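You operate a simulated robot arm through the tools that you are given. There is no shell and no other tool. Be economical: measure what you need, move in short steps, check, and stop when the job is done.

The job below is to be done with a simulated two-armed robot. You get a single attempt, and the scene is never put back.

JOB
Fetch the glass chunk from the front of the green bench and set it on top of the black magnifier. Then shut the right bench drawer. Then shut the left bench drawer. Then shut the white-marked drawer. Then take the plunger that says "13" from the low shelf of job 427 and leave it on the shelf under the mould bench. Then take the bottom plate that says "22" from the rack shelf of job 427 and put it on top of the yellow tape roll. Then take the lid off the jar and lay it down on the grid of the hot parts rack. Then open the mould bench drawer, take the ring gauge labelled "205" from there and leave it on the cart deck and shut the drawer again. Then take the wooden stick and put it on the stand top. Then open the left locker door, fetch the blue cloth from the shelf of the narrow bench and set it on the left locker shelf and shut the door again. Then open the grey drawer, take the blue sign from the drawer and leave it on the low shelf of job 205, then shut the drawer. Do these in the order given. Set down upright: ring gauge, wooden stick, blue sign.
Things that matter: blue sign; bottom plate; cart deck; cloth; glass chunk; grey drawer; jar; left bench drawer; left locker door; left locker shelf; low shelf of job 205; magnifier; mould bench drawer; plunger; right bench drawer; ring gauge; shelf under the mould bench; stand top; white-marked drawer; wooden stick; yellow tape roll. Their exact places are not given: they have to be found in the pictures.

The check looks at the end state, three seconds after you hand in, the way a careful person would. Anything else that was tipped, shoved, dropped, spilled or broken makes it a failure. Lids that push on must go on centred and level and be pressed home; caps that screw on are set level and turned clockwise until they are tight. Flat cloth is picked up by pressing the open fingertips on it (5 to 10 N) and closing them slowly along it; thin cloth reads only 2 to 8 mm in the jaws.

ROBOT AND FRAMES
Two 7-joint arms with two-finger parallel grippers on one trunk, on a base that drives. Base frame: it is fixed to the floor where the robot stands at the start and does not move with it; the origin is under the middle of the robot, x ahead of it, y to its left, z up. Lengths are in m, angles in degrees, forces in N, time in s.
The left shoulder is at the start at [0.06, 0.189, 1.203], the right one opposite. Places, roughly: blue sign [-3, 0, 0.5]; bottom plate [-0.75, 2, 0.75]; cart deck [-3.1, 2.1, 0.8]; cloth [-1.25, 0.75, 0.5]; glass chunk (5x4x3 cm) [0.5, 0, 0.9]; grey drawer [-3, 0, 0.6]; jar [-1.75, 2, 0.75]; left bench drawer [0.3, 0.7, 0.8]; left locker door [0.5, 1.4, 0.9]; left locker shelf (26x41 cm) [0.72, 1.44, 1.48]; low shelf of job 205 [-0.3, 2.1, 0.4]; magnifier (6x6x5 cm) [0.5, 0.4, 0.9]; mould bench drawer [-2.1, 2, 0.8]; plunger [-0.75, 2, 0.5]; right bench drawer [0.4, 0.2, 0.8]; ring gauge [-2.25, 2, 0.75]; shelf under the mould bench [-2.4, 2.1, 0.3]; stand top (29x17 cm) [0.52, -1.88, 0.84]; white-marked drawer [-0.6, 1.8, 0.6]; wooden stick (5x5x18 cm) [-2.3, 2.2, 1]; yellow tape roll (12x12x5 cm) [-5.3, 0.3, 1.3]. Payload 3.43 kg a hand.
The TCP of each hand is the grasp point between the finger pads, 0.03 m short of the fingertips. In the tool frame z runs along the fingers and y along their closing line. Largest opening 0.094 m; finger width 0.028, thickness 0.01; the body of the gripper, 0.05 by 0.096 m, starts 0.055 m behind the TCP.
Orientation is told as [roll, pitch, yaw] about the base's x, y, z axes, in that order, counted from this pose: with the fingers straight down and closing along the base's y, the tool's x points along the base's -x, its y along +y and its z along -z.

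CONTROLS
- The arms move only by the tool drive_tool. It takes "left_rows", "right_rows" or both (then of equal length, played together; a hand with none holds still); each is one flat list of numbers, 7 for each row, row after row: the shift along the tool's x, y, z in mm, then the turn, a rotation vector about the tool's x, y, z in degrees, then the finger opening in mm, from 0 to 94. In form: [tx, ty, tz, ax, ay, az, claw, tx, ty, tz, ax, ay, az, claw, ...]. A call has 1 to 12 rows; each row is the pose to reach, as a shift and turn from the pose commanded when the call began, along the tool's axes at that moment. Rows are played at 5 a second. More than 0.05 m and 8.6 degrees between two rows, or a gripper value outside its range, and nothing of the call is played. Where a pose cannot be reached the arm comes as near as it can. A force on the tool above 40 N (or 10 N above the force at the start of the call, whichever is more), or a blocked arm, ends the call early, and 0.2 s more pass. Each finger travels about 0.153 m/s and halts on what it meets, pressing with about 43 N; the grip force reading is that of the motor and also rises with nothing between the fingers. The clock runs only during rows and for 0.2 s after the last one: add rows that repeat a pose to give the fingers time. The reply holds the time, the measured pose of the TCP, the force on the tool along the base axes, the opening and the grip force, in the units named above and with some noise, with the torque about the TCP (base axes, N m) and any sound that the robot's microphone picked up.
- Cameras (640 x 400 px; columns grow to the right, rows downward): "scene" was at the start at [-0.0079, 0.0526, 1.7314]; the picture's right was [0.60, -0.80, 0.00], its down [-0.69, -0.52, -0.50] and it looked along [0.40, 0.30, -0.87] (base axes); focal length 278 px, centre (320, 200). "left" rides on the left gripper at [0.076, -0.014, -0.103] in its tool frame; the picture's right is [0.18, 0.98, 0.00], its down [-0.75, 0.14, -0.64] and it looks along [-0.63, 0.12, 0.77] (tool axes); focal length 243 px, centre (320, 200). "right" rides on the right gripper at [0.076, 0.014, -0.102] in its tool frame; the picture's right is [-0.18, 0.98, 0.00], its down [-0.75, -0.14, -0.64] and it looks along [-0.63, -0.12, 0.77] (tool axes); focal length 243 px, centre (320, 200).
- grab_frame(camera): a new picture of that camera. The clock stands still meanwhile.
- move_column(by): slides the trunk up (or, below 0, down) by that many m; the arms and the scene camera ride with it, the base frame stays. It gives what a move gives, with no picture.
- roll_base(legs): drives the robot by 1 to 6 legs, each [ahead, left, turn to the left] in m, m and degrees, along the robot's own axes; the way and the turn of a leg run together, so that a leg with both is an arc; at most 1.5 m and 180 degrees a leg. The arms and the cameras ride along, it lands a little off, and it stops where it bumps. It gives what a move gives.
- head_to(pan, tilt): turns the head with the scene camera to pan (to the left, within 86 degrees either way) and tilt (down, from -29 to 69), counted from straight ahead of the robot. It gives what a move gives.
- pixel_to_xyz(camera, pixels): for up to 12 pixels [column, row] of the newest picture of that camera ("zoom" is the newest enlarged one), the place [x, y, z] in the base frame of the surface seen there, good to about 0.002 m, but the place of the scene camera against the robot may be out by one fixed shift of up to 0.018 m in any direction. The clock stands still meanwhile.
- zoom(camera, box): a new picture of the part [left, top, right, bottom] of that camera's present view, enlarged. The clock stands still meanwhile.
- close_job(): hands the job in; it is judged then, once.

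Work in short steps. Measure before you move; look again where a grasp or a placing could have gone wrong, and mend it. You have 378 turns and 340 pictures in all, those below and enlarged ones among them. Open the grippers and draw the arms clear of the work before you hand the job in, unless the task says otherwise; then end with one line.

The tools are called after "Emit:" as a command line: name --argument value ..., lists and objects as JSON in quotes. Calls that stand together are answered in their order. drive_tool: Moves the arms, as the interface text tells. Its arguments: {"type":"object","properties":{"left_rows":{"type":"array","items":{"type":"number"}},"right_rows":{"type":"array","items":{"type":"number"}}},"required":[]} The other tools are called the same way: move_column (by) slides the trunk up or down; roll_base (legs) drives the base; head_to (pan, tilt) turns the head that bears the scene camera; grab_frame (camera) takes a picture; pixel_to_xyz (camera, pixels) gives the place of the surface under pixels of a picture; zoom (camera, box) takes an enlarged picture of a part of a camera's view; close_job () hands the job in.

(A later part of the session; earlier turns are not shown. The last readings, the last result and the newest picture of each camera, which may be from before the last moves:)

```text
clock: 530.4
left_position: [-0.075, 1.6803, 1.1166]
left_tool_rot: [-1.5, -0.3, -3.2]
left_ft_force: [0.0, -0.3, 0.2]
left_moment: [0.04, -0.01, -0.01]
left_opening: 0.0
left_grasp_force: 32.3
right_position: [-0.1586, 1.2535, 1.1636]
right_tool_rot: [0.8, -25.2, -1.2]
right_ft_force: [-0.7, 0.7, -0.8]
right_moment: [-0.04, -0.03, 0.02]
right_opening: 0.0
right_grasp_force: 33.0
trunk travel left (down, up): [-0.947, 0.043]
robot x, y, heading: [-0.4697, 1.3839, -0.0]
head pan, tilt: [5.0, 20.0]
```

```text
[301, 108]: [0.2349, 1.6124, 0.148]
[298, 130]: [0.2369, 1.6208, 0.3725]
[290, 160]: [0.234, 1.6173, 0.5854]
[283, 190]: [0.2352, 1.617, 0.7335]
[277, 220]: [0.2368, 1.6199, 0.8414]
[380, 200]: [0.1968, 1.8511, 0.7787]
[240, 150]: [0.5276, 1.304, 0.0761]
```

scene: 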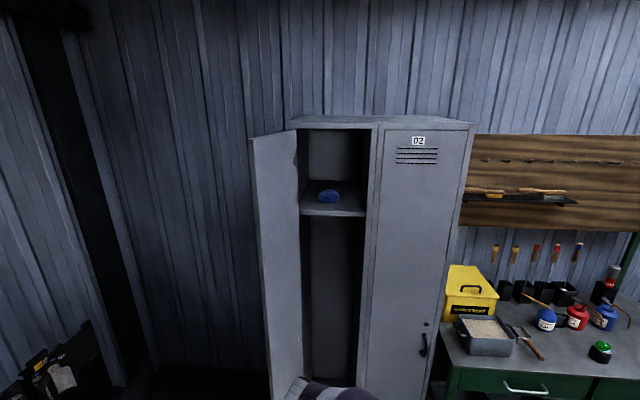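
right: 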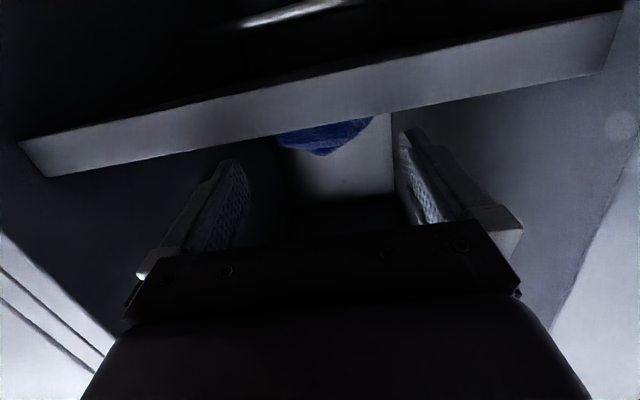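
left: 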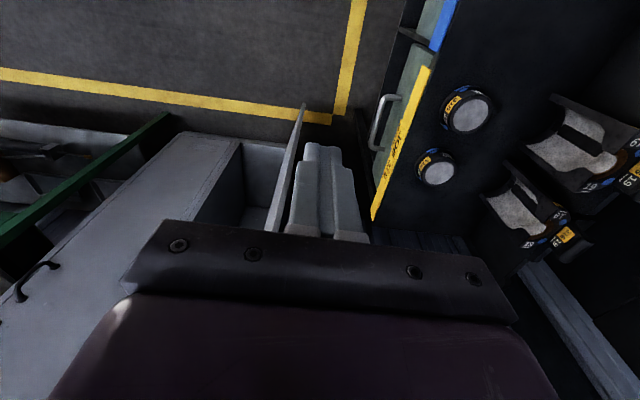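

Door edge at (0.235,1.618). I drive 0.38 ahead on its left side, then strafe right to push it.

Emit:
roll_base --legs '[[0.38, 0, 0], [0, -0.12, 0]]'

Emit:
grab_frame --camera "scene"

Emit:
grab_frame --camera "left"

```text
clock: 532.9
left_position: [0.299, 1.6834, 1.1187]
left_tool_rot: [-1.7, -0.7, -3.0]
left_ft_force: [0.2, 0.2, 0.8]
left_moment: [0.01, -0.01, 0.02]
left_opening: 0.0002
left_grasp_force: 32.5
right_position: [0.2174, 1.2566, 1.1665]
right_tool_rot: [0.8, -25.6, -0.9]
right_ft_force: [0.7, -0.6, 0.3]
right_moment: [0.0, -0.01, 0.02]
right_opening: 0.0
right_grasp_force: 32.8
trunk travel left (down, up): [-0.947, 0.043]
robot x, y, heading: [-0.0891, 1.3786, 0.0]
head pan, tilt: [5.0, 20.0]
stopped in leg 1: the robot was blocked; the commanded pose is now the measured one
```

```text
134 pictures are left
```

scene: 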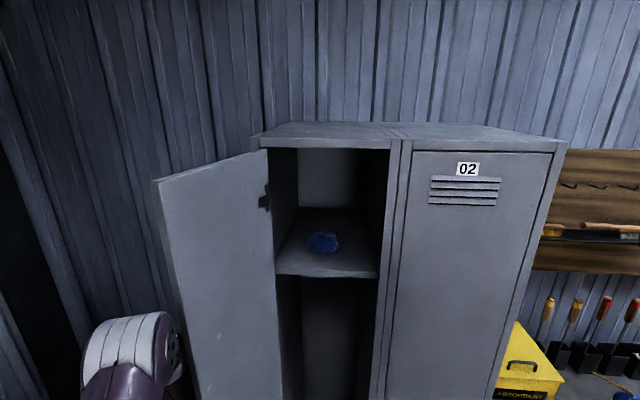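

```text
133 pictures are left
```

left: 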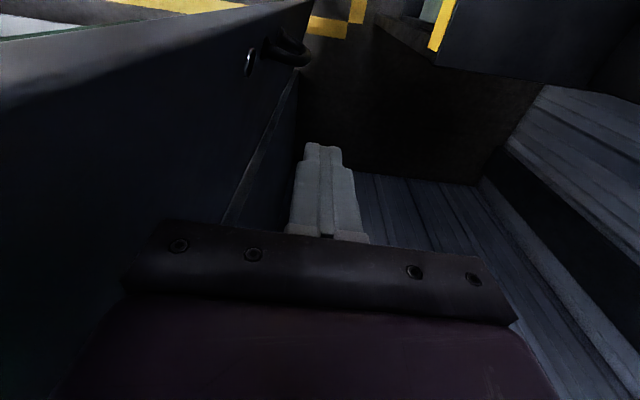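

It reached the spot (blocked just at the end). Now I strafe right to push the door.

Emit:
roll_base --legs '[[0, -0.12, 0]]'

Emit:
grab_frame --camera "scene"

```text
clock: 534.1
left_position: [0.3014, 1.562, 1.1179]
left_tool_rot: [-1.8, -0.6, -3.2]
left_ft_force: [-0.2, 0.2, 0.4]
left_moment: [-0.02, -0.01, -0.02]
left_opening: 0.0002
left_grasp_force: 33.3
right_position: [0.2189, 1.1352, 1.1669]
right_tool_rot: [0.7, -25.4, -1.1]
right_ft_force: [1.0, -0.2, -0.6]
right_moment: [-0.01, -0.03, -0.04]
right_opening: 0.0
right_grasp_force: 33.0
trunk travel left (down, up): [-0.947, 0.043]
robot x, y, heading: [-0.091, 1.2618, 0.0]
head pan, tilt: [5.0, 20.0]
```

```text
132 pictures are left
```

scene: 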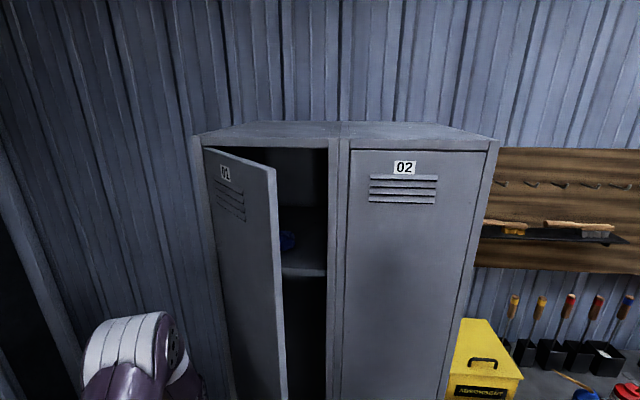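

The door follows. I move right 0.09 more and then ahead.

Emit:
roll_base --legs '[[0, -0.09, 0], [0.08, -0.02, 0]]'

Emit:
grab_frame --camera "scene"

Emit:
grab_frame --camera "left"

```text
clock: 535.9
left_position: [0.3778, 1.4523, 1.1184]
left_tool_rot: [-1.7, -0.7, -3.2]
left_ft_force: [-0.1, -0.2, 1.0]
left_moment: [0.0, -0.03, 0.01]
left_opening: 0.0
left_grasp_force: 32.6
right_position: [0.2959, 1.0255, 1.1654]
right_tool_rot: [0.7, -25.7, -1.1]
right_ft_force: [-0.9, 0.5, -0.9]
right_moment: [0.01, 0.01, -0.01]
right_opening: 0.0001
right_grasp_force: 33.2
trunk travel left (down, up): [-0.947, 0.043]
robot x, y, heading: [-0.009, 1.153, -0.3]
head pan, tilt: [5.0, 20.0]
```

```text
131 pictures are left
```

scene: 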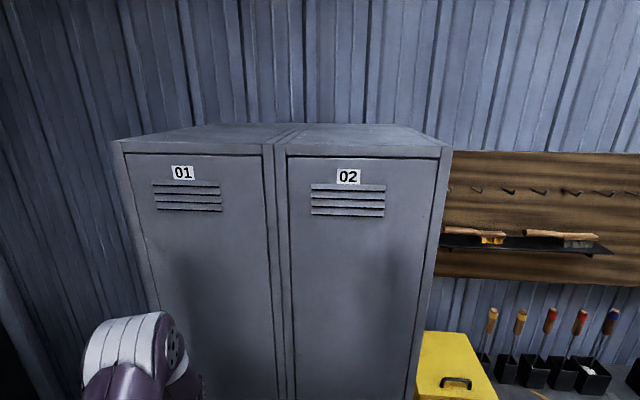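

```text
130 pictures are left
```

left: 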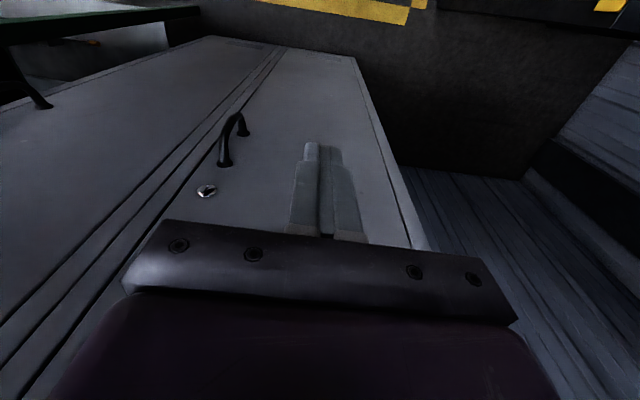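

The door looks shut. I check its plane and give it a final push.

Emit:
pixel_to_xyz --camera "left" --pixels '[[250, 150], [240, 200], [360, 150], [390, 220], [270, 90], [200, 150], [223, 128]]'

Emit:
drive_tool --left_rows '[-20, -30, 0, 0, 0, 0, 0, -40, -60, 0, 0, 0, 0, -70, -70, 0, 0, 0, 0, -85, -70, 0, 0, 0, 0, -92, -70, 0, 0, 0, 0, -98, -70, 0, 0, 0, 0, -104, -70, 0, 0, 0, 0, -110, -70, 0, 0, 0, 0]'

```text
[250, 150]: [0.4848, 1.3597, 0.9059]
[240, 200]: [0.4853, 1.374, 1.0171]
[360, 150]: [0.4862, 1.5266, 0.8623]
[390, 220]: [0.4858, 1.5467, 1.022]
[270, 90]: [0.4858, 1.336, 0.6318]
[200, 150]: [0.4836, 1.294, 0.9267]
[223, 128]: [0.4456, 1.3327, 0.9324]
```

```text
refused: -70 is not a number from 0 to 94
```

The door is flush (x 0.486). A gentle final push to be sure.

Emit:
drive_tool --left_rows '[-30, -30, 0, 0, 0, 0, 0, -60, -60, 0, 0, 0, 0, -80, -60, 0, 0, 0, 0, -88, -60, 0, 0, 0, 0, -93, -60, 0, 0, 0, 0, -97, -60, 0, 0, 0, 0, -100, -60, 0, 0, 0, 0]'

```text
refused: rows must hold 7 numbers for each row
```

Miscounted row; again.

Emit:
drive_tool --left_rows '[-30, -30, 0, 0, 0, 0, 0, -60, -60, 0, 0, 0, 0, 0, -80, -60, 0, 0, 0, 0, 0, -90, -60, 0, 0, 0, 0, 0, -95, -60, 0, 0, 0, 0, 0, -100, -60, 0, 0, 0, 0, 0]'

```text
clock: 536.6
left_position: [0.4389, 1.3867, 1.1199]
left_tool_rot: [-1.6, 0.2, -2.8]
left_ft_force: [-19.4, -2.4, 11.1]
left_moment: [0.4, -2.43, 0.21]
left_opening: 0.0002
left_grasp_force: 33.1
right_position: [0.2988, 1.0235, 1.1645]
right_tool_rot: [0.8, -25.4, -1.0]
right_ft_force: [0.3, -0.6, -0.4]
right_moment: [0.01, 0.04, -0.01]
right_opening: 0.0
right_grasp_force: 32.8
trunk travel left (down, up): [-0.947, 0.043]
robot x, y, heading: [-0.0118, 1.152, 0.1]
head pan, tilt: [5.0, 20.0]
stopped in row 3 (left hand): the force on the tool passed its limit at 53 N (the readings are from after the stop); the commanded pose is now the measured one
```

The door is firmly shut. Next the grey drawer: I back away, then drive backwards down the aisle to x≈-2.9.

Emit:
roll_base --legs '[[-0.3, 0, 0], [0, 0.15, 0], [-1.3, 0, 0], [-1.25, 0, 0]]'

Emit:
head_to --pan -80 --tilt 30

Emit:
grab_frame --camera "scene"

```text
clock: 551.7
left_position: [-2.401, 1.5412, 1.1185]
left_tool_rot: [-1.6, 0.2, -3.3]
left_ft_force: [0.1, 0.5, -0.9]
left_moment: [-0.02, -0.01, -0.06]
left_opening: 0.0
left_grasp_force: 32.7
right_position: [-2.5464, 1.1782, 1.1649]
right_tool_rot: [0.8, -25.3, -1.4]
right_ft_force: [-0.4, -0.6, 0.5]
right_moment: [0.0, -0.02, 0.02]
right_opening: 0.0
right_grasp_force: 33.5
trunk travel left (down, up): [-0.947, 0.043]
robot x, y, heading: [-2.8556, 1.3056, -0.2]
head pan, tilt: [5.0, 20.0]
```

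```text
clock: 553.3
left_position: [-2.402, 1.5411, 1.1181]
left_tool_rot: [-1.6, 0.1, -3.2]
left_ft_force: [0.2, 0.0, 0.5]
left_moment: [-0.02, 0.0, -0.02]
left_opening: 0.0
left_grasp_force: 34.0
right_position: [-2.5472, 1.1774, 1.1638]
right_tool_rot: [0.9, -25.3, -1.4]
right_ft_force: [0.3, 0.1, 0.9]
right_moment: [0.02, 0.02, -0.02]
right_opening: 0.0
right_grasp_force: 33.7
trunk travel left (down, up): [-0.947, 0.043]
robot x, y, heading: [-2.8614, 1.3095, -0.4]
head pan, tilt: [-80.0, 30.0]
```

```text
129 pictures are left
```

scene: 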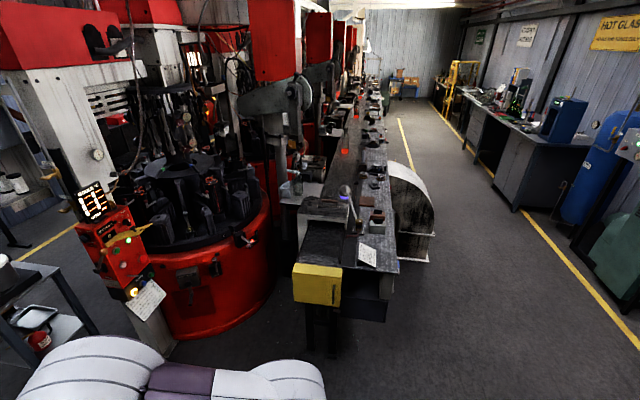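

I turn the robot to heading −90 and look at the machine's end where the grey drawer should be.

Emit:
roll_base --legs '[[0, 0, -90]]'

Emit:
head_to --pan -5 --tilt 40

Emit:
grab_frame --camera "scene"

```text
clock: 557.5
left_position: [-2.6245, 0.8515, 1.1179]
left_tool_rot: [-1.7, 0.1, -93.5]
left_ft_force: [0.0, -0.2, -0.7]
left_moment: [-0.01, 0.0, 0.03]
left_opening: 0.0
left_grasp_force: 32.3
right_position: [-2.9881, 0.9978, 1.1638]
right_tool_rot: [0.8, -25.3, -91.5]
right_ft_force: [-0.6, -0.1, 0.7]
right_moment: [-0.01, 0.0, 0.02]
right_opening: 0.0
right_grasp_force: 33.5
trunk travel left (down, up): [-0.947, 0.043]
robot x, y, heading: [-2.857, 1.3072, -90.3]
head pan, tilt: [-80.0, 30.0]
```

```text
clock: 559.0
left_position: [-2.624, 0.8519, 1.119]
left_tool_rot: [-1.7, 0.1, -93.4]
left_ft_force: [0.3, 0.1, 0.1]
left_moment: [-0.03, -0.05, 0.02]
left_opening: 0.0
left_grasp_force: 32.9
right_position: [-2.9876, 0.9971, 1.1636]
right_tool_rot: [0.8, -25.2, -91.5]
right_ft_force: [-0.2, 0.0, 1.0]
right_moment: [0.03, 0.01, -0.01]
right_opening: 0.0001
right_grasp_force: 32.7
trunk travel left (down, up): [-0.947, 0.043]
robot x, y, heading: [-2.8586, 1.3056, -90.6]
head pan, tilt: [-5.0, 40.0]
```

```text
128 pictures are left
```

scene: 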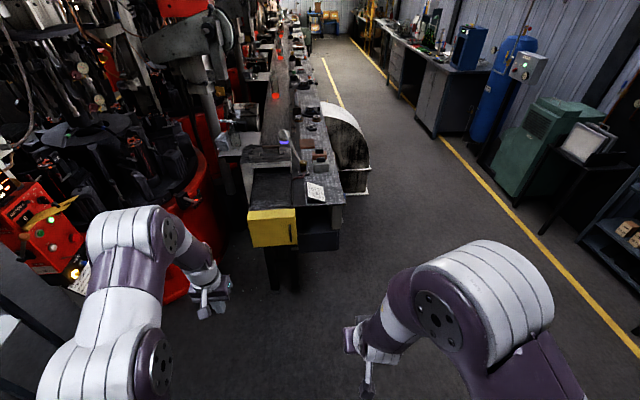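

I zoom on the table end near (310,230).

Emit:
zoom --camera "scene" --box '[220, 160, 380, 280]'

Emit:
pixel_to_xyz --camera "scene" --pixels '[[270, 228], [290, 232], [318, 240], [318, 232], [340, 235], [318, 193], [338, 215], [345, 160], [255, 245], [330, 205]]'

```text
3.33 times, centred on (300, 220) of scene
```

zoom: 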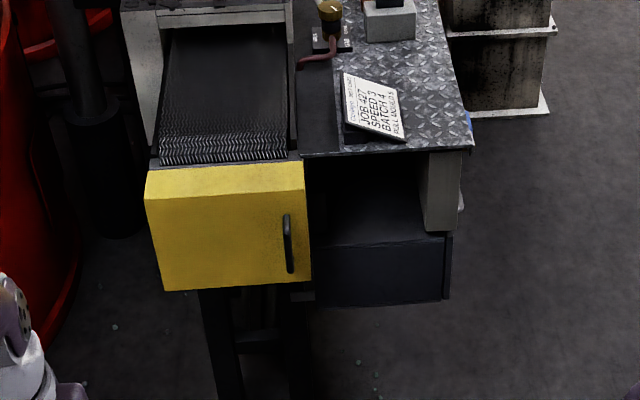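

```text
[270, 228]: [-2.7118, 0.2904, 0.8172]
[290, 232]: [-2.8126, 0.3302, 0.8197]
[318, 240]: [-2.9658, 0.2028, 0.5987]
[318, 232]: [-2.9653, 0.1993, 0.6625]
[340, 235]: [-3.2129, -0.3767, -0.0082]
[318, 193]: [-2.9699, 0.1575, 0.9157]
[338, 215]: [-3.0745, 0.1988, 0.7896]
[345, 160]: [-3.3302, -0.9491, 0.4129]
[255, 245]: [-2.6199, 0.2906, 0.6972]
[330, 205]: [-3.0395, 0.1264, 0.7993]
```

The grey box under the table seems to open toward −x (handle at its right edge). I go around: strafe right 1.1, ahead 1.2, then face +x.

Emit:
roll_base --legs '[[0, -1.15, 0], [1.2, 0, 0.5], [0, 0, 90]]'

Emit:
head_to --pan 0 --tilt 40

Emit:
grab_frame --camera "scene"

```text
clock: 574.3
left_position: [-3.5462, 0.365, 1.1194]
left_tool_rot: [-1.8, 0.1, -1.4]
left_ft_force: [0.1, -0.7, -0.4]
left_moment: [0.02, 0.0, 0.0]
left_opening: 0.0
left_grasp_force: 33.0
right_position: [-3.6791, -0.0022, 1.164]
right_tool_rot: [0.8, -25.3, 0.3]
right_ft_force: [-0.5, 0.4, 1.6]
right_moment: [0.03, 0.01, 0.04]
right_opening: 0.0004
right_grasp_force: 33.2
trunk travel left (down, up): [-0.947, 0.043]
robot x, y, heading: [-3.995, 0.1168, 1.5]
head pan, tilt: [-5.0, 40.0]
```

```text
clock: 575.0
left_position: [-3.5455, 0.3652, 1.1193]
left_tool_rot: [-1.7, 0.1, -1.4]
left_ft_force: [-0.5, 0.3, 0.1]
left_moment: [-0.02, -0.02, -0.01]
left_opening: 0.0
left_grasp_force: 33.1
right_position: [-3.6797, -0.0037, 1.1643]
right_tool_rot: [0.8, -25.3, 0.4]
right_ft_force: [-0.9, 0.4, 0.5]
right_moment: [0.03, -0.02, 0.01]
right_opening: 0.0
right_grasp_force: 33.6
trunk travel left (down, up): [-0.947, 0.043]
robot x, y, heading: [-3.9919, 0.1167, 1.3]
head pan, tilt: [0.0, 40.0]
```

```text
126 pictures are left
```

scene: 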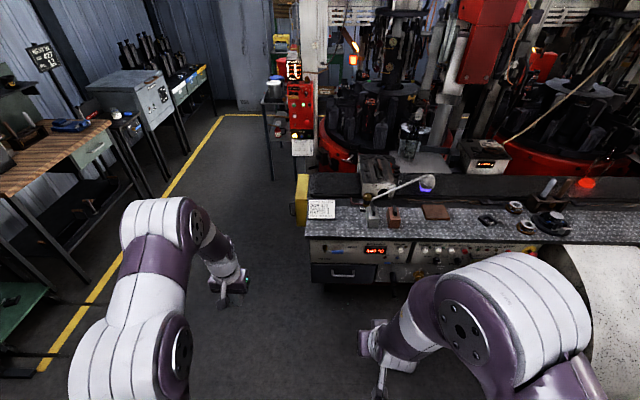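

There is the grey drawer with a handle at (343,273). I zoom and measure.

Emit:
zoom --camera "scene" --box '[290, 220, 430, 310]'

Emit:
pixel_to_xyz --camera "scene" --pixels '[[343, 275], [333, 274], [353, 275], [315, 268], [372, 268], [343, 266], [343, 282], [330, 240], [340, 205], [380, 255]]'

```text
4.44 times, centred on (360, 265) of scene
```

zoom: 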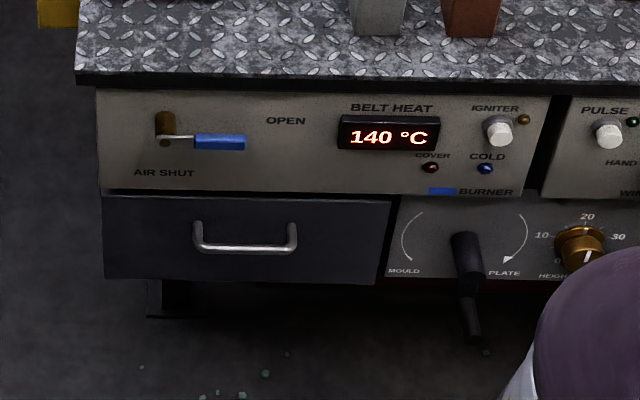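

```text
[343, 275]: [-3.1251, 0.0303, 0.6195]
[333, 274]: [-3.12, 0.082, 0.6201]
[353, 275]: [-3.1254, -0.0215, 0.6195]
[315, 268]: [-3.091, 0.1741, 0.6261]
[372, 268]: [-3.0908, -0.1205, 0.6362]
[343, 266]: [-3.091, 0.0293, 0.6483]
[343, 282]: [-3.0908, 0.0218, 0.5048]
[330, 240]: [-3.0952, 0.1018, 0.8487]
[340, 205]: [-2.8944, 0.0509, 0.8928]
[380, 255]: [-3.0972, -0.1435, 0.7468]
```

Drawer front x -3.091; bar at (-3.125, -0.02…0.085, 0.628). I prepare the right hand as before: level and extend, yaw to −90, tilt 45° forward.

Emit:
drive_tool --right_rows '[-40, 0, 0, 0, 8, 0, 40, -80, 0, 10, 0, 16, 0, 40, -120, 0, 20, 0, 25, 0, 40, -155, 0, 40, 0, 25, 0, 40, -155, 0, 40, 0, 25, 0, 40]'

Emit:
drive_tool --right_rows '[0, 0, 0, 0, 0, 8.2, 40, 0, 0, 0, 0, 0, 16.4, 40, 0, 0, 0, 0, 0, 24.6, 40, 0, 0, 0, 0, 0, 32.8, 40, 0, 0, 0, 0, 0, 41, 40, 0, 0, 0, 0, 0, 49.2, 40, 0, 0, 0, 0, 0, 57.4, 40, 0, 0, 0, 0, 0, 65.6, 40, 0, 0, 0, 0, 0, 73.8, 40, 0, 0, 0, 0, 0, 82, 40, 0, 0, 0, 0, 0, 90, 40]'

Emit:
drive_tool --right_rows '[0, 10, 0, -8, 0, 0, 40, 0, 20, 0, -16, 0, 0, 40, 0, 30, 0, -24, 0, 0, 40, 0, 40, 0, -32, 0, 0, 40, 0, 50, 0, -40, 0, 0, 40, 0, 50, 0, -45, 0, 0, 40, 0, 50, 0, -45, 0, 0, 40]'

```text
refused: row 3 steps farther than a row can; nothing moved
```

```text
clock: 577.4
left_position: [-3.5463, 0.3639, 1.1193]
left_tool_rot: [-1.6, 0.0, -1.4]
left_ft_force: [0.5, -0.2, 0.1]
left_moment: [-0.01, -0.01, -0.01]
left_opening: 0.0001
left_grasp_force: 33.6
right_position: [-3.6434, 0.0164, 1.1889]
right_tool_rot: [20.8, 3.5, -86.7]
right_ft_force: [-0.5, 0.1, -0.5]
right_moment: [0.02, -0.01, -0.01]
right_opening: 0.0401
right_grasp_force: 0.0
right hand out of reach, approached as far as the arm can: row 1, 2, 3, 4, 5, 6, 7, 8, 9, 10, 11
trunk travel left (down, up): [-0.947, 0.043]
robot x, y, heading: [-3.9935, 0.1177, 1.4]
head pan, tilt: [0.0, 40.0]
```

```text
clock: 579.0
left_position: [-3.5461, 0.3657, 1.1177]
left_tool_rot: [-1.7, 0.3, -1.4]
left_ft_force: [-0.1, 0.2, 0.0]
left_moment: [0.02, 0.06, -0.02]
left_opening: 0.0
left_grasp_force: 32.8
right_position: [-3.3861, 0.039, 1.3497]
right_tool_rot: [62.5, 0.0, -88.1]
right_ft_force: [0.4, -0.2, -0.4]
right_moment: [0.02, -0.04, 0.02]
right_opening: 0.0399
right_grasp_force: 0.0
right hand out of reach, approached as far as the arm can: row 1, 2, 3, 4, 5, 6, 7
trunk travel left (down, up): [-0.947, 0.043]
robot x, y, heading: [-3.9948, 0.1204, 1.3]
head pan, tilt: [0.0, 40.0]
```

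The order came out differently but the hand is usable (tilt 62°). I lower the trunk 0.4 and bring the tilt to 45°.

Emit:
move_column --by -0.4

Emit:
drive_tool --right_rows '[0, -10, -10, 6, 0, 0, 40, 0, -20, -20, 12, 0, 0, 40, 0, -30, -30, 17.5, 0, 0, 40, 0, -30, -30, 17.5, 0, 0, 40]'

Emit:
move_column --by -0.14

Emit:
grab_frame --camera "right"

```text
clock: 582.8
left_position: [-3.5458, 0.3649, 0.7185]
left_tool_rot: [-1.7, 0.1, -1.5]
left_ft_force: [-0.4, 0.3, 0.1]
left_moment: [-0.02, -0.02, -0.01]
left_opening: 0.0001
left_grasp_force: 33.1
right_position: [-3.387, 0.0362, 0.9482]
right_tool_rot: [62.5, 0.0, -88.1]
right_ft_force: [0.7, -0.4, 0.2]
right_moment: [-0.01, -0.03, 0.03]
right_opening: 0.0402
right_grasp_force: 0.1
trunk travel left (down, up): [-0.547, 0.443]
robot x, y, heading: [-3.9923, 0.1192, 1.5]
head pan, tilt: [0.0, 40.0]
```

```text
clock: 583.8
left_position: [-3.5468, 0.3649, 0.7185]
left_tool_rot: [-1.7, 0.1, -1.3]
left_ft_force: [-0.1, 0.0, 0.2]
left_moment: [0.0, -0.02, 0.03]
left_opening: 0.0
left_grasp_force: 33.1
right_position: [-3.4278, 0.0357, 0.9374]
right_tool_rot: [44.9, 0.0, -88.1]
right_ft_force: [1.3, -0.4, -0.6]
right_moment: [-0.03, 0.05, 0.03]
right_opening: 0.04
right_grasp_force: 0.1
trunk travel left (down, up): [-0.547, 0.443]
robot x, y, heading: [-3.99, 0.1146, 1.5]
head pan, tilt: [0.0, 40.0]
```

```text
clock: 585.5
left_position: [-3.5462, 0.3658, 0.5784]
left_tool_rot: [-1.7, 0.2, -1.4]
left_ft_force: [-0.6, 0.5, 0.4]
left_moment: [0.02, 0.02, 0.03]
left_opening: 0.0
left_grasp_force: 33.1
right_position: [-3.4289, 0.0363, 0.7972]
right_tool_rot: [45.0, -0.1, -88.1]
right_ft_force: [-0.1, 0.0, -0.4]
right_moment: [0.02, -0.01, 0.02]
right_opening: 0.0401
right_grasp_force: 0.1
trunk travel left (down, up): [-0.407, 0.583]
robot x, y, heading: [-3.9924, 0.115, 1.3]
head pan, tilt: [0.0, 40.0]
```

```text
124 pictures are left
```

right: 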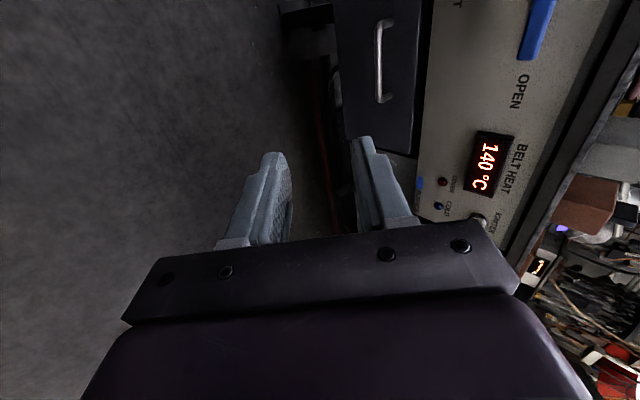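

The handle is at (380,60). I measure it.

Emit:
pixel_to_xyz --camera "right" --pixels '[[378, 30], [378, 60], [378, 90], [400, 60], [378, 98], [380, 22], [430, 100], [540, 30]]'

```text
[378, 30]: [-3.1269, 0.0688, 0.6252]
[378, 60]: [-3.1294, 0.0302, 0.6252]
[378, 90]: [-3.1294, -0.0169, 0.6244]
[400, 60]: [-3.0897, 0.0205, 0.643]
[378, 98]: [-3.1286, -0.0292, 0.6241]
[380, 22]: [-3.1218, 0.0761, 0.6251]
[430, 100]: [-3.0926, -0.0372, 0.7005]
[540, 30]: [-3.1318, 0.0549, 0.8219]
```

Bar at (-3.129,0.023,0.625). I drive 0.17 ahead and move the hand to the pre-grasp.

Emit:
roll_base --legs '[[0.17, 0, -1]]'

Emit:
drive_tool --right_rows '[-7, -10, 35, 0, 0, 0, 34, -14, -20, 70, 0, 0, 0, 32, -18, -29, 110, 0, 0, 0, 32, -18, -29, 140, 0, 0, 0, 32, -18, -29, 140, 0, 0, 0, 32]'

Emit:
grab_frame --camera "right"

```text
clock: 586.9
left_position: [-3.3736, 0.3604, 0.5775]
left_tool_rot: [-1.7, 0.3, -2.3]
left_ft_force: [0.2, -0.5, -0.6]
left_moment: [-0.01, 0.0, 0.04]
left_opening: 0.0
left_grasp_force: 33.1
right_position: [-3.2592, 0.0288, 0.7962]
right_tool_rot: [45.0, 0.1, -89.0]
right_ft_force: [0.8, 1.5, -0.2]
right_moment: [0.02, 0.02, 0.01]
right_opening: 0.0401
right_grasp_force: 0.1
trunk travel left (down, up): [-0.407, 0.583]
robot x, y, heading: [-3.8229, 0.1213, 0.6]
head pan, tilt: [0.0, 40.0]
```

```text
clock: 588.1
left_position: [-3.3715, 0.3611, 0.5782]
left_tool_rot: [-1.7, 0.1, -2.3]
left_ft_force: [-0.3, -0.4, -0.3]
left_moment: [0.01, -0.01, 0.0]
left_opening: 0.0
left_grasp_force: 33.1
right_position: [-3.1812, 0.0128, 0.6761]
right_tool_rot: [45.0, 0.0, -89.0]
right_ft_force: [0.5, -0.3, -0.3]
right_moment: [-0.01, -0.03, -0.05]
right_opening: 0.032
right_grasp_force: 0.0
trunk travel left (down, up): [-0.407, 0.583]
robot x, y, heading: [-3.8237, 0.1216, 0.4]
head pan, tilt: [0.0, 40.0]
```

```text
123 pictures are left
```

right: 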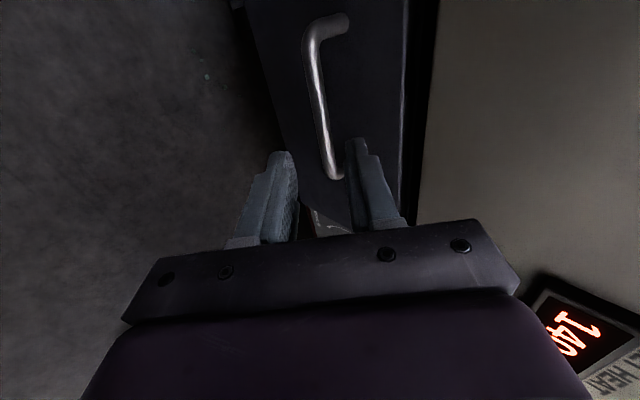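

Aligned. I advance the last 64 mm and grip.

Emit:
drive_tool --right_rows '[0, 1, 25, 0, 0, 0, 32, 4, 1, 50, 0, 0, 0, 32, 6, 1, 64, 0, 0, 0, 32, 6, 1, 64, 0, 0, 0, 20, 6, 1, 64, 0, 0, 0, 8, 6, 1, 64, 0, 0, 0, 2, 6, 1, 64, 0, 0, 0, 2]'

Emit:
roll_base --legs '[[-0.1, 0, 0]]'

Emit:
grab_frame --camera "scene"

```text
clock: 589.7
left_position: [-3.3726, 0.3596, 0.5798]
left_tool_rot: [-1.7, 0.1, -2.3]
left_ft_force: [0.1, 0.3, -1.1]
left_moment: [0.0, -0.05, -0.03]
left_opening: 0.0
left_grasp_force: 32.9
right_position: [-3.1347, 0.0203, 0.6329]
right_tool_rot: [45.1, 0.1, -89.0]
right_ft_force: [2.8, -0.6, 4.5]
right_moment: [0.33, -0.1, -0.29]
right_opening: 0.0115
right_grasp_force: 45.0
trunk travel left (down, up): [-0.407, 0.583]
robot x, y, heading: [-3.8242, 0.1208, 0.5]
head pan, tilt: [0.0, 40.0]
```

```text
clock: 590.9
left_position: [-3.4732, 0.3603, 0.5793]
left_tool_rot: [-1.6, 0.0, -2.3]
left_ft_force: [0.7, 1.0, 0.1]
left_moment: [0.06, -0.01, 0.04]
left_opening: 0.0
left_grasp_force: 33.0
right_position: [-3.2363, 0.0185, 0.6327]
right_tool_rot: [44.9, 0.0, -89.0]
right_ft_force: [-1.6, 9.4, 6.5]
right_moment: [0.83, -0.1, 0.07]
right_opening: 0.0115
right_grasp_force: 44.9
trunk travel left (down, up): [-0.407, 0.583]
robot x, y, heading: [-3.9247, 0.12, 0.4]
head pan, tilt: [0.0, 40.0]
```

```text
122 pictures are left
```

scene: 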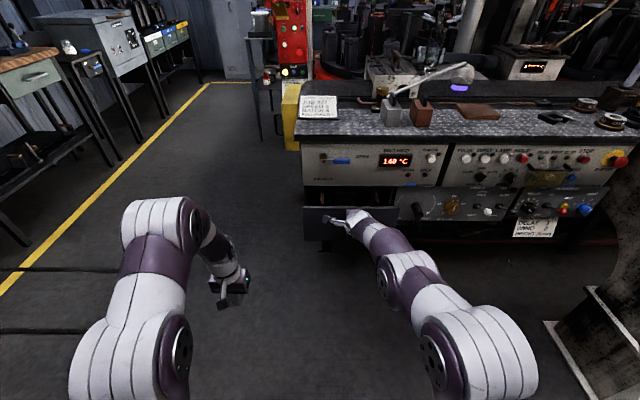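

The drawer opens. I pull 0.12 m more.

Emit:
roll_base --legs '[[-0.13, 0, 0]]'

Emit:
grab_frame --camera "scene"

Emit:
zoom --camera "scene" --box '[270, 150, 430, 260]'

```text
clock: 592.2
left_position: [-3.6048, 0.3592, 0.5789]
left_tool_rot: [-1.7, 0.1, -2.3]
left_ft_force: [-0.8, -0.7, 1.1]
left_moment: [-0.02, -0.02, 0.01]
left_opening: 0.0001
left_grasp_force: 32.7
right_position: [-3.3674, 0.0201, 0.6325]
right_tool_rot: [45.0, 0.0, -89.0]
right_ft_force: [-1.5, 11.8, 5.2]
right_moment: [0.92, -0.08, 0.0]
right_opening: 0.0115
right_grasp_force: 44.8
trunk travel left (down, up): [-0.407, 0.583]
robot x, y, heading: [-4.0551, 0.1202, 0.3]
head pan, tilt: [0.0, 40.0]
```

```text
121 pictures are left
```

scene: 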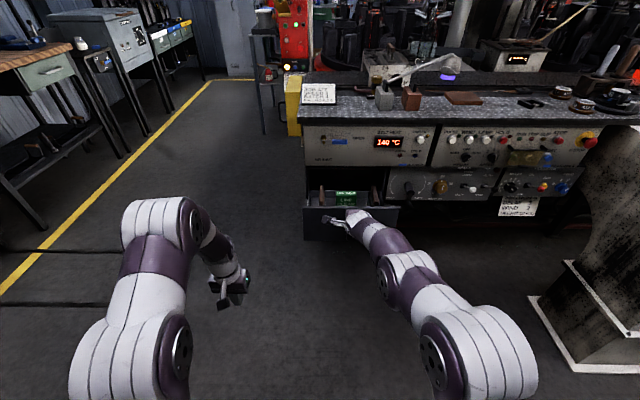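

```text
3.64 times, centred on (350, 205) of scene
```

zoom: 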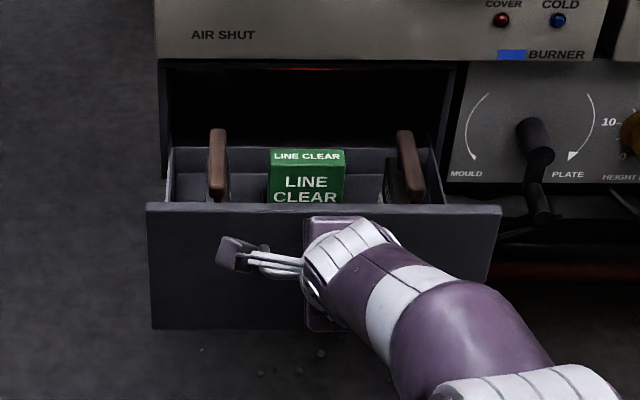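

I see a green sign and two brown handles; a blue one may be further in. I pull another 0.06.

Emit:
roll_base --legs '[[-0.06, 0, 0]]'

Emit:
drive_tool --right_rows '[0, 0, 0, 0, 0, 0, 30, 0, 0, 0, 0, 0, 0, 34, 0, 0, -35, 0, 0, 0, 40, 0, 0, -75, 0, 0, 0, 60, 0, 0, -110, 0, 0, 0, 60]'

Emit:
grab_frame --camera "right"

Emit:
zoom --camera "scene" --box '[270, 150, 430, 260]'

```text
clock: 593.0
left_position: [-3.6306, 0.3585, 0.5802]
left_tool_rot: [-1.6, 0.1, -2.3]
left_ft_force: [0.8, -1.0, -0.5]
left_moment: [-0.01, 0.01, -0.04]
left_opening: 0.0001
left_grasp_force: 32.7
right_position: [-3.3882, 0.0202, 0.6396]
right_tool_rot: [46.2, 0.4, -88.8]
right_ft_force: [0.1, -1.5, 2.2]
right_moment: [-0.07, 0.03, -0.11]
right_opening: 0.012
right_grasp_force: 45.1
trunk travel left (down, up): [-0.407, 0.583]
robot x, y, heading: [-4.0801, 0.1128, 0.4]
head pan, tilt: [0.0, 40.0]
stopped in leg 1: the force on the tool passed its limit at 74 N (the readings are from after the stop); the commanded pose is now the measured one
```

```text
clock: 594.2
left_position: [-3.6302, 0.3598, 0.5799]
left_tool_rot: [-1.7, 0.2, -2.3]
left_ft_force: [0.4, 0.7, 0.3]
left_moment: [-0.03, 0.0, -0.02]
left_opening: 0.0001
left_grasp_force: 33.2
right_position: [-3.4671, 0.0179, 0.7171]
right_tool_rot: [46.2, 0.6, -88.8]
right_ft_force: [-0.2, -0.2, 0.6]
right_moment: [0.02, 0.0, 0.01]
right_opening: 0.06
right_grasp_force: 0.1
trunk travel left (down, up): [-0.407, 0.583]
robot x, y, heading: [-4.0836, 0.1201, 0.7]
head pan, tilt: [0.0, 40.0]
```

```text
119 pictures are left
```

right: 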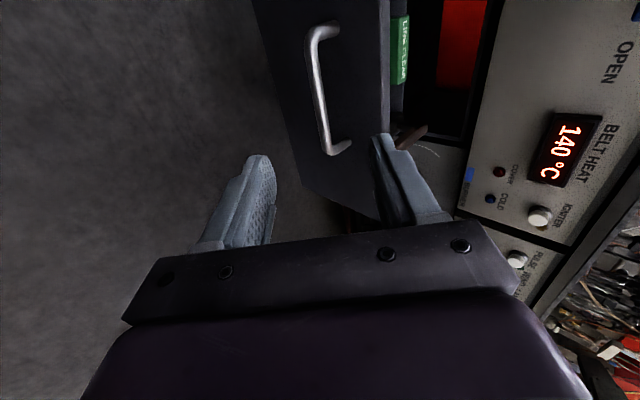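

```text
3.64 times, centred on (350, 205) of scene
```

zoom: 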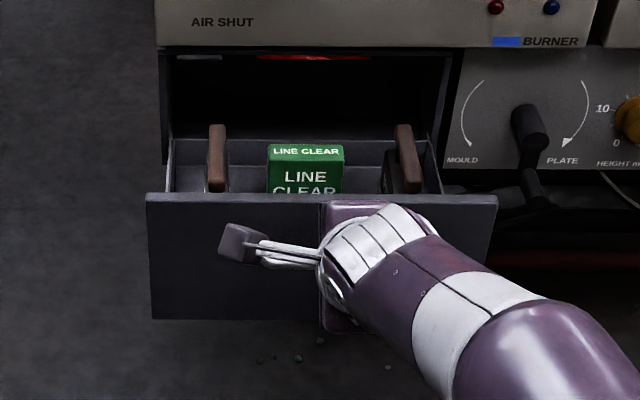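

The drawer is at its stop. I measure the contents, including the red and bluish strips at the back.

Emit:
pixel_to_xyz --camera "zoom" --pixels '[[305, 150], [305, 170], [305, 190], [270, 150], [343, 150], [217, 130], [405, 130], [310, 58], [200, 57], [310, 100], [230, 100], [215, 180]]'

Emit:
zoom --camera "right" --box '[360, 0, 520, 120]'

```text
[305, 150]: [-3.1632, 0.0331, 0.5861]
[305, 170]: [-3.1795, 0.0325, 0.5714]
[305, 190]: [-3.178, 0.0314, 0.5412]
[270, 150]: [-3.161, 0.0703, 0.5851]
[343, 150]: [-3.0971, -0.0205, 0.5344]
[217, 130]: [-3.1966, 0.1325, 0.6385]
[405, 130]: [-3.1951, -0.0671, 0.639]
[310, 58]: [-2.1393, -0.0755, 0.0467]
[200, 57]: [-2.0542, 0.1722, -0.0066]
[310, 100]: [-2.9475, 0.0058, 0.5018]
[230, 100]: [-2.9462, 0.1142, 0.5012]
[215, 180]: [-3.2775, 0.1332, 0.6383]
```

```text
3.33 times, centred on (440, 60) of right
```

zoom: 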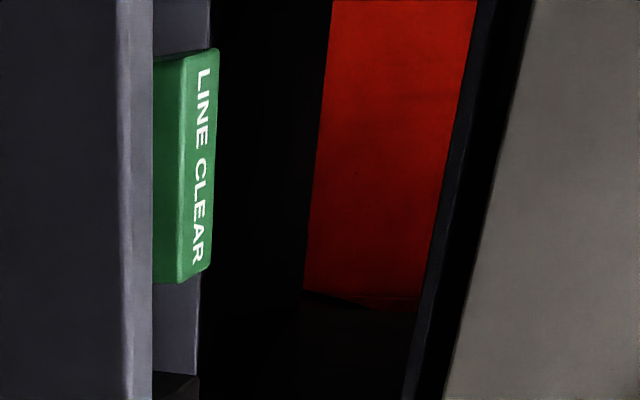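

No blue sign seen yet; it may stand right behind the drawer front. I raise the trunk, untilt the hand and look from above.

Emit:
move_column --by 0.3

Emit:
drive_tool --right_rows '[0, 0, 0, 8, 0, 0, 60, 0, 0, 0, 16, 0, 0, 60, 0, 0, 0, 24, 0, 0, 60, 0, 0, 0, 32, 0, 0, 60, 0, 0, 0, 40, 0, 0, 60, 0, 0, 0, 46, 0, 0, 60, 0, 0, 0, 46, 0, 0, 60]'

Emit:
head_to --pan -3 --tilt 50

Emit:
grab_frame --camera "scene"

Emit:
grab_frame --camera "right"

```text
clock: 597.2
left_position: [-3.6302, 0.3588, 0.8776]
left_tool_rot: [-1.7, 0.1, -2.3]
left_ft_force: [-0.1, 0.6, -0.1]
left_moment: [-0.02, -0.02, 0.0]
left_opening: 0.0001
left_grasp_force: 33.2
right_position: [-3.4654, 0.0182, 1.0157]
right_tool_rot: [46.1, 0.5, -88.8]
right_ft_force: [0.0, -0.3, 1.1]
right_moment: [0.0, -0.02, 0.0]
right_opening: 0.0598
right_grasp_force: 0.0
trunk travel left (down, up): [-0.707, 0.283]
robot x, y, heading: [-4.0821, 0.1201, 0.6]
head pan, tilt: [0.0, 40.0]
```

```text
clock: 598.8
left_position: [-3.6302, 0.3596, 0.8789]
left_tool_rot: [-1.7, 0.2, -2.3]
left_ft_force: [0.7, -0.6, 0.1]
left_moment: [0.0, 0.0, -0.01]
left_opening: 0.0
left_grasp_force: 33.6
right_position: [-3.5165, 0.0108, 0.9823]
right_tool_rot: [0.0, 0.5, -88.8]
right_ft_force: [0.1, 0.0, 0.1]
right_moment: [-0.02, -0.01, 0.0]
right_opening: 0.06
right_grasp_force: 0.1
right hand out of reach, approached as far as the arm can: row 5, 6, 7
trunk travel left (down, up): [-0.707, 0.283]
robot x, y, heading: [-4.0809, 0.1162, 0.6]
head pan, tilt: [0.0, 40.0]
```

```text
clock: 599.6
left_position: [-3.6301, 0.358, 0.8781]
left_tool_rot: [-1.7, 0.1, -2.3]
left_ft_force: [-0.7, 0.0, -0.4]
left_moment: [-0.02, 0.04, -0.02]
left_opening: 0.0
left_grasp_force: 33.0
right_position: [-3.5154, 0.0103, 0.9823]
right_tool_rot: [0.2, 0.5, -88.8]
right_ft_force: [-0.4, -0.3, -0.4]
right_moment: [0.02, -0.02, -0.03]
right_opening: 0.0601
right_grasp_force: 0.0
trunk travel left (down, up): [-0.707, 0.283]
robot x, y, heading: [-4.0818, 0.1183, 0.3]
head pan, tilt: [-3.0, 50.0]
```

```text
116 pictures are left
```

scene: 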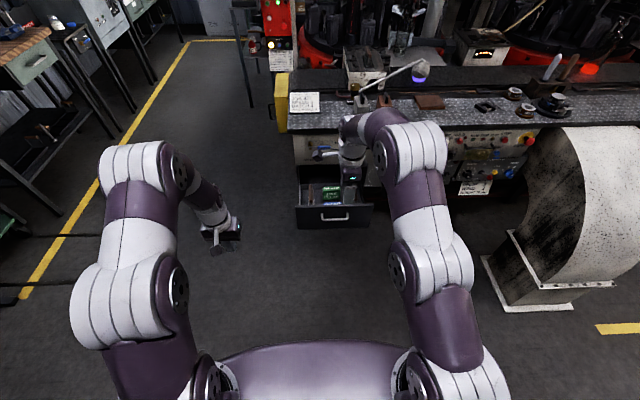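

```text
115 pictures are left
```

right: 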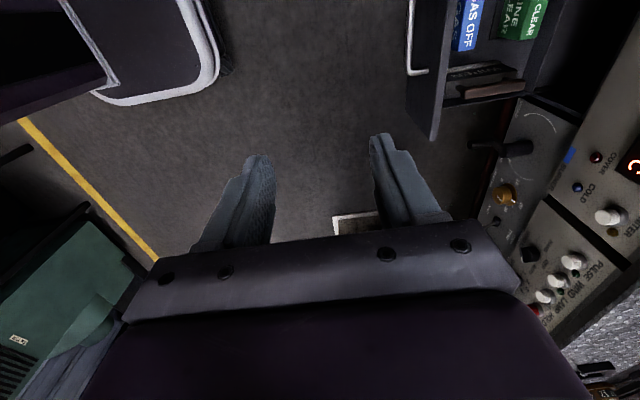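

There is the blue sign ("GAS OFF") at (470,20), in front of the green one. I measure it.

Emit:
zoom --camera "right" --box '[400, 0, 580, 120]'

Emit:
pixel_to_xyz --camera "right" --pixels '[[465, 10], [472, 20], [458, 20], [480, 10], [470, 45], [465, 48], [500, 15], [530, 15], [440, 60], [480, 72]]'

```text
3.33 times, centred on (490, 60) of right
```

zoom: 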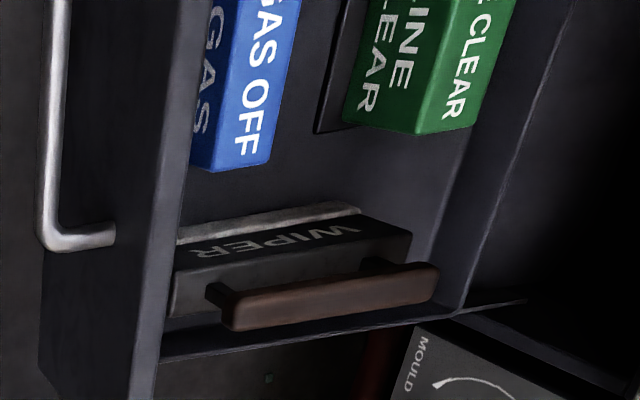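

```text
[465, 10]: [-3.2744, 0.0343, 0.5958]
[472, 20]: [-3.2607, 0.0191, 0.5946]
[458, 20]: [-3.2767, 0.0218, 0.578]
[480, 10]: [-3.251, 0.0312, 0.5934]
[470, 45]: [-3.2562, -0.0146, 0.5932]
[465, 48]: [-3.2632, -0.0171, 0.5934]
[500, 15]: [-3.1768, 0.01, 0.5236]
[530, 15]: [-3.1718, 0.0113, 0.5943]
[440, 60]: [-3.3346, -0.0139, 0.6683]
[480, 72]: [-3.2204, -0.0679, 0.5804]
```

The sign's top is at z 0.595, x −3.278…−3.25, y −0.017…≈0.07. I drive 0.32 ahead and shift to bring the hand above it.

Emit:
roll_base --legs '[[0.31, 0.02, 0]]'

Emit:
drive_tool --right_rows '[0, 0, 40, 0, 0, 0, 60, 0, 0, 80, 0, 0, 0, 60, 0, -20, 110, 0, 0, 0, 60]'

Emit:
grab_frame --camera "right"

```text
clock: 601.7
left_position: [-3.3191, 0.3821, 0.879]
left_tool_rot: [-1.7, 0.1, -2.2]
left_ft_force: [-0.5, -0.4, -0.2]
left_moment: [0.0, -0.01, 0.02]
left_opening: 0.0002
left_grasp_force: 33.3
right_position: [-3.2048, 0.033, 0.9832]
right_tool_rot: [0.1, 0.5, -88.8]
right_ft_force: [-0.1, 0.0, 0.1]
right_moment: [0.01, 0.01, 0.02]
right_opening: 0.0602
right_grasp_force: 0.0
trunk travel left (down, up): [-0.707, 0.283]
robot x, y, heading: [-3.7696, 0.1379, 0.7]
head pan, tilt: [-3.0, 50.0]
```

```text
clock: 602.5
left_position: [-3.3194, 0.3824, 0.8801]
left_tool_rot: [-1.7, 0.1, -2.1]
left_ft_force: [-0.4, 0.1, -0.1]
left_moment: [-0.02, -0.01, -0.01]
left_opening: 0.0
left_grasp_force: 32.6
right_position: [-3.2252, 0.034, 0.8731]
right_tool_rot: [0.2, 0.5, -88.8]
right_ft_force: [-0.9, -0.4, -0.5]
right_moment: [-0.02, -0.03, 0.01]
right_opening: 0.0598
right_grasp_force: 0.1
trunk travel left (down, up): [-0.707, 0.283]
robot x, y, heading: [-3.7692, 0.1393, 0.6]
head pan, tilt: [-3.0, 50.0]
```

```text
113 pictures are left
```

right: 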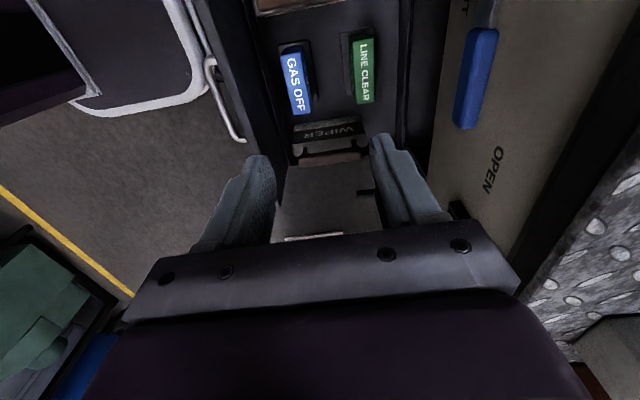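

Emit:
pixel_to_xyz --camera "right" --pixels '[[288, 60], [300, 60], [294, 84], [291, 108], [306, 108], [284, 50], [300, 45], [280, 80], [312, 85], [355, 70], [240, 60], [475, 120]]'

Emit:
zoom --camera "right" --box '[250, 20, 400, 140]'

```text
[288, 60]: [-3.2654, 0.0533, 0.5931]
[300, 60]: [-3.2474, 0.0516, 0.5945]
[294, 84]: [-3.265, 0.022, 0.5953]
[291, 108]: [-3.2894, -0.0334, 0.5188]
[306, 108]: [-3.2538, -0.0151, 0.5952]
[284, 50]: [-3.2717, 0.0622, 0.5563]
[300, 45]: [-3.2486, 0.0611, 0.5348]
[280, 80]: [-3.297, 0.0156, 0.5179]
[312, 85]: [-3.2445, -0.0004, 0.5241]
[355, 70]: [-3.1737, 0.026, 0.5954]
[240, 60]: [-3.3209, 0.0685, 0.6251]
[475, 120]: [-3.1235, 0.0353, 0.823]
```

```text
3.33 times, centred on (325, 80) of right
```

zoom: 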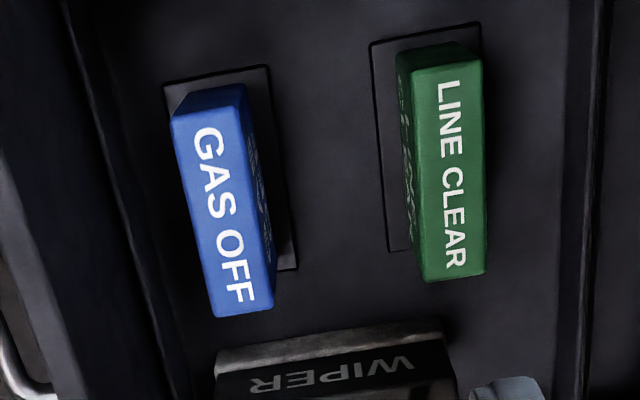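

Sign centre about (-3.260,0.022), top 0.595. I align over it, lower the trunk 0.12 and descend.

Emit:
drive_tool --right_rows '[-6, -18, 0, 0, 0, 0, 58, -12, -35, 0, 0, 0, 0, 56, -12, -35, 0, 0, 0, 0, 56]'

Emit:
move_column --by -0.12

Emit:
grab_frame --camera "right"

```text
clock: 603.3
left_position: [-3.3199, 0.3815, 0.8781]
left_tool_rot: [-1.7, 0.1, -2.3]
left_ft_force: [1.5, -0.4, 0.5]
left_moment: [0.02, 0.0, 0.0]
left_opening: 0.0001
left_grasp_force: 33.1
right_position: [-3.2583, 0.0218, 0.8741]
right_tool_rot: [0.2, 0.5, -88.8]
right_ft_force: [-1.0, 0.7, 0.3]
right_moment: [0.03, -0.02, 0.01]
right_opening: 0.0558
right_grasp_force: 0.0
trunk travel left (down, up): [-0.707, 0.283]
robot x, y, heading: [-3.7695, 0.142, 0.7]
head pan, tilt: [-3.0, 50.0]
```

```text
clock: 604.8
left_position: [-3.319, 0.3824, 0.759]
left_tool_rot: [-1.6, 0.1, -2.2]
left_ft_force: [-0.2, 0.2, -1.3]
left_moment: [-0.02, -0.01, -0.03]
left_opening: 0.0
left_grasp_force: 32.6
right_position: [-3.2592, 0.0216, 0.7542]
right_tool_rot: [0.2, 0.4, -88.9]
right_ft_force: [-0.7, -0.1, -0.6]
right_moment: [-0.01, -0.02, 0.01]
right_opening: 0.0559
right_grasp_force: 0.0
trunk travel left (down, up): [-0.587, 0.403]
robot x, y, heading: [-3.7707, 0.1383, 0.8]
head pan, tilt: [-3.0, 50.0]
```

```text
111 pictures are left
```

right: 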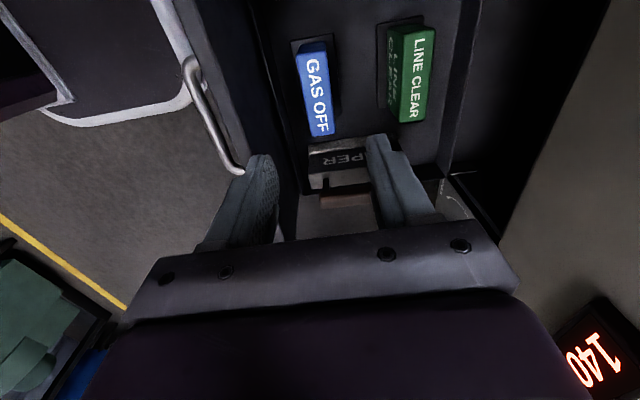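

Emit:
pixel_to_xyz --camera "right" --pixels '[[300, 60], [326, 60], [312, 130], [332, 128], [298, 48], [325, 45], [315, 90], [250, 120], [240, 60]]'

```text
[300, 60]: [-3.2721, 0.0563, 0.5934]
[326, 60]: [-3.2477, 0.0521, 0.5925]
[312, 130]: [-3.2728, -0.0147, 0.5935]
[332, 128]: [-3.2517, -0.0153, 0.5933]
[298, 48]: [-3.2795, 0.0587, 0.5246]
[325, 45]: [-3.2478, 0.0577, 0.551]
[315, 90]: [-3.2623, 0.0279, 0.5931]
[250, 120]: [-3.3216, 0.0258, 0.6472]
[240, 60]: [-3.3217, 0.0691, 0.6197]
```

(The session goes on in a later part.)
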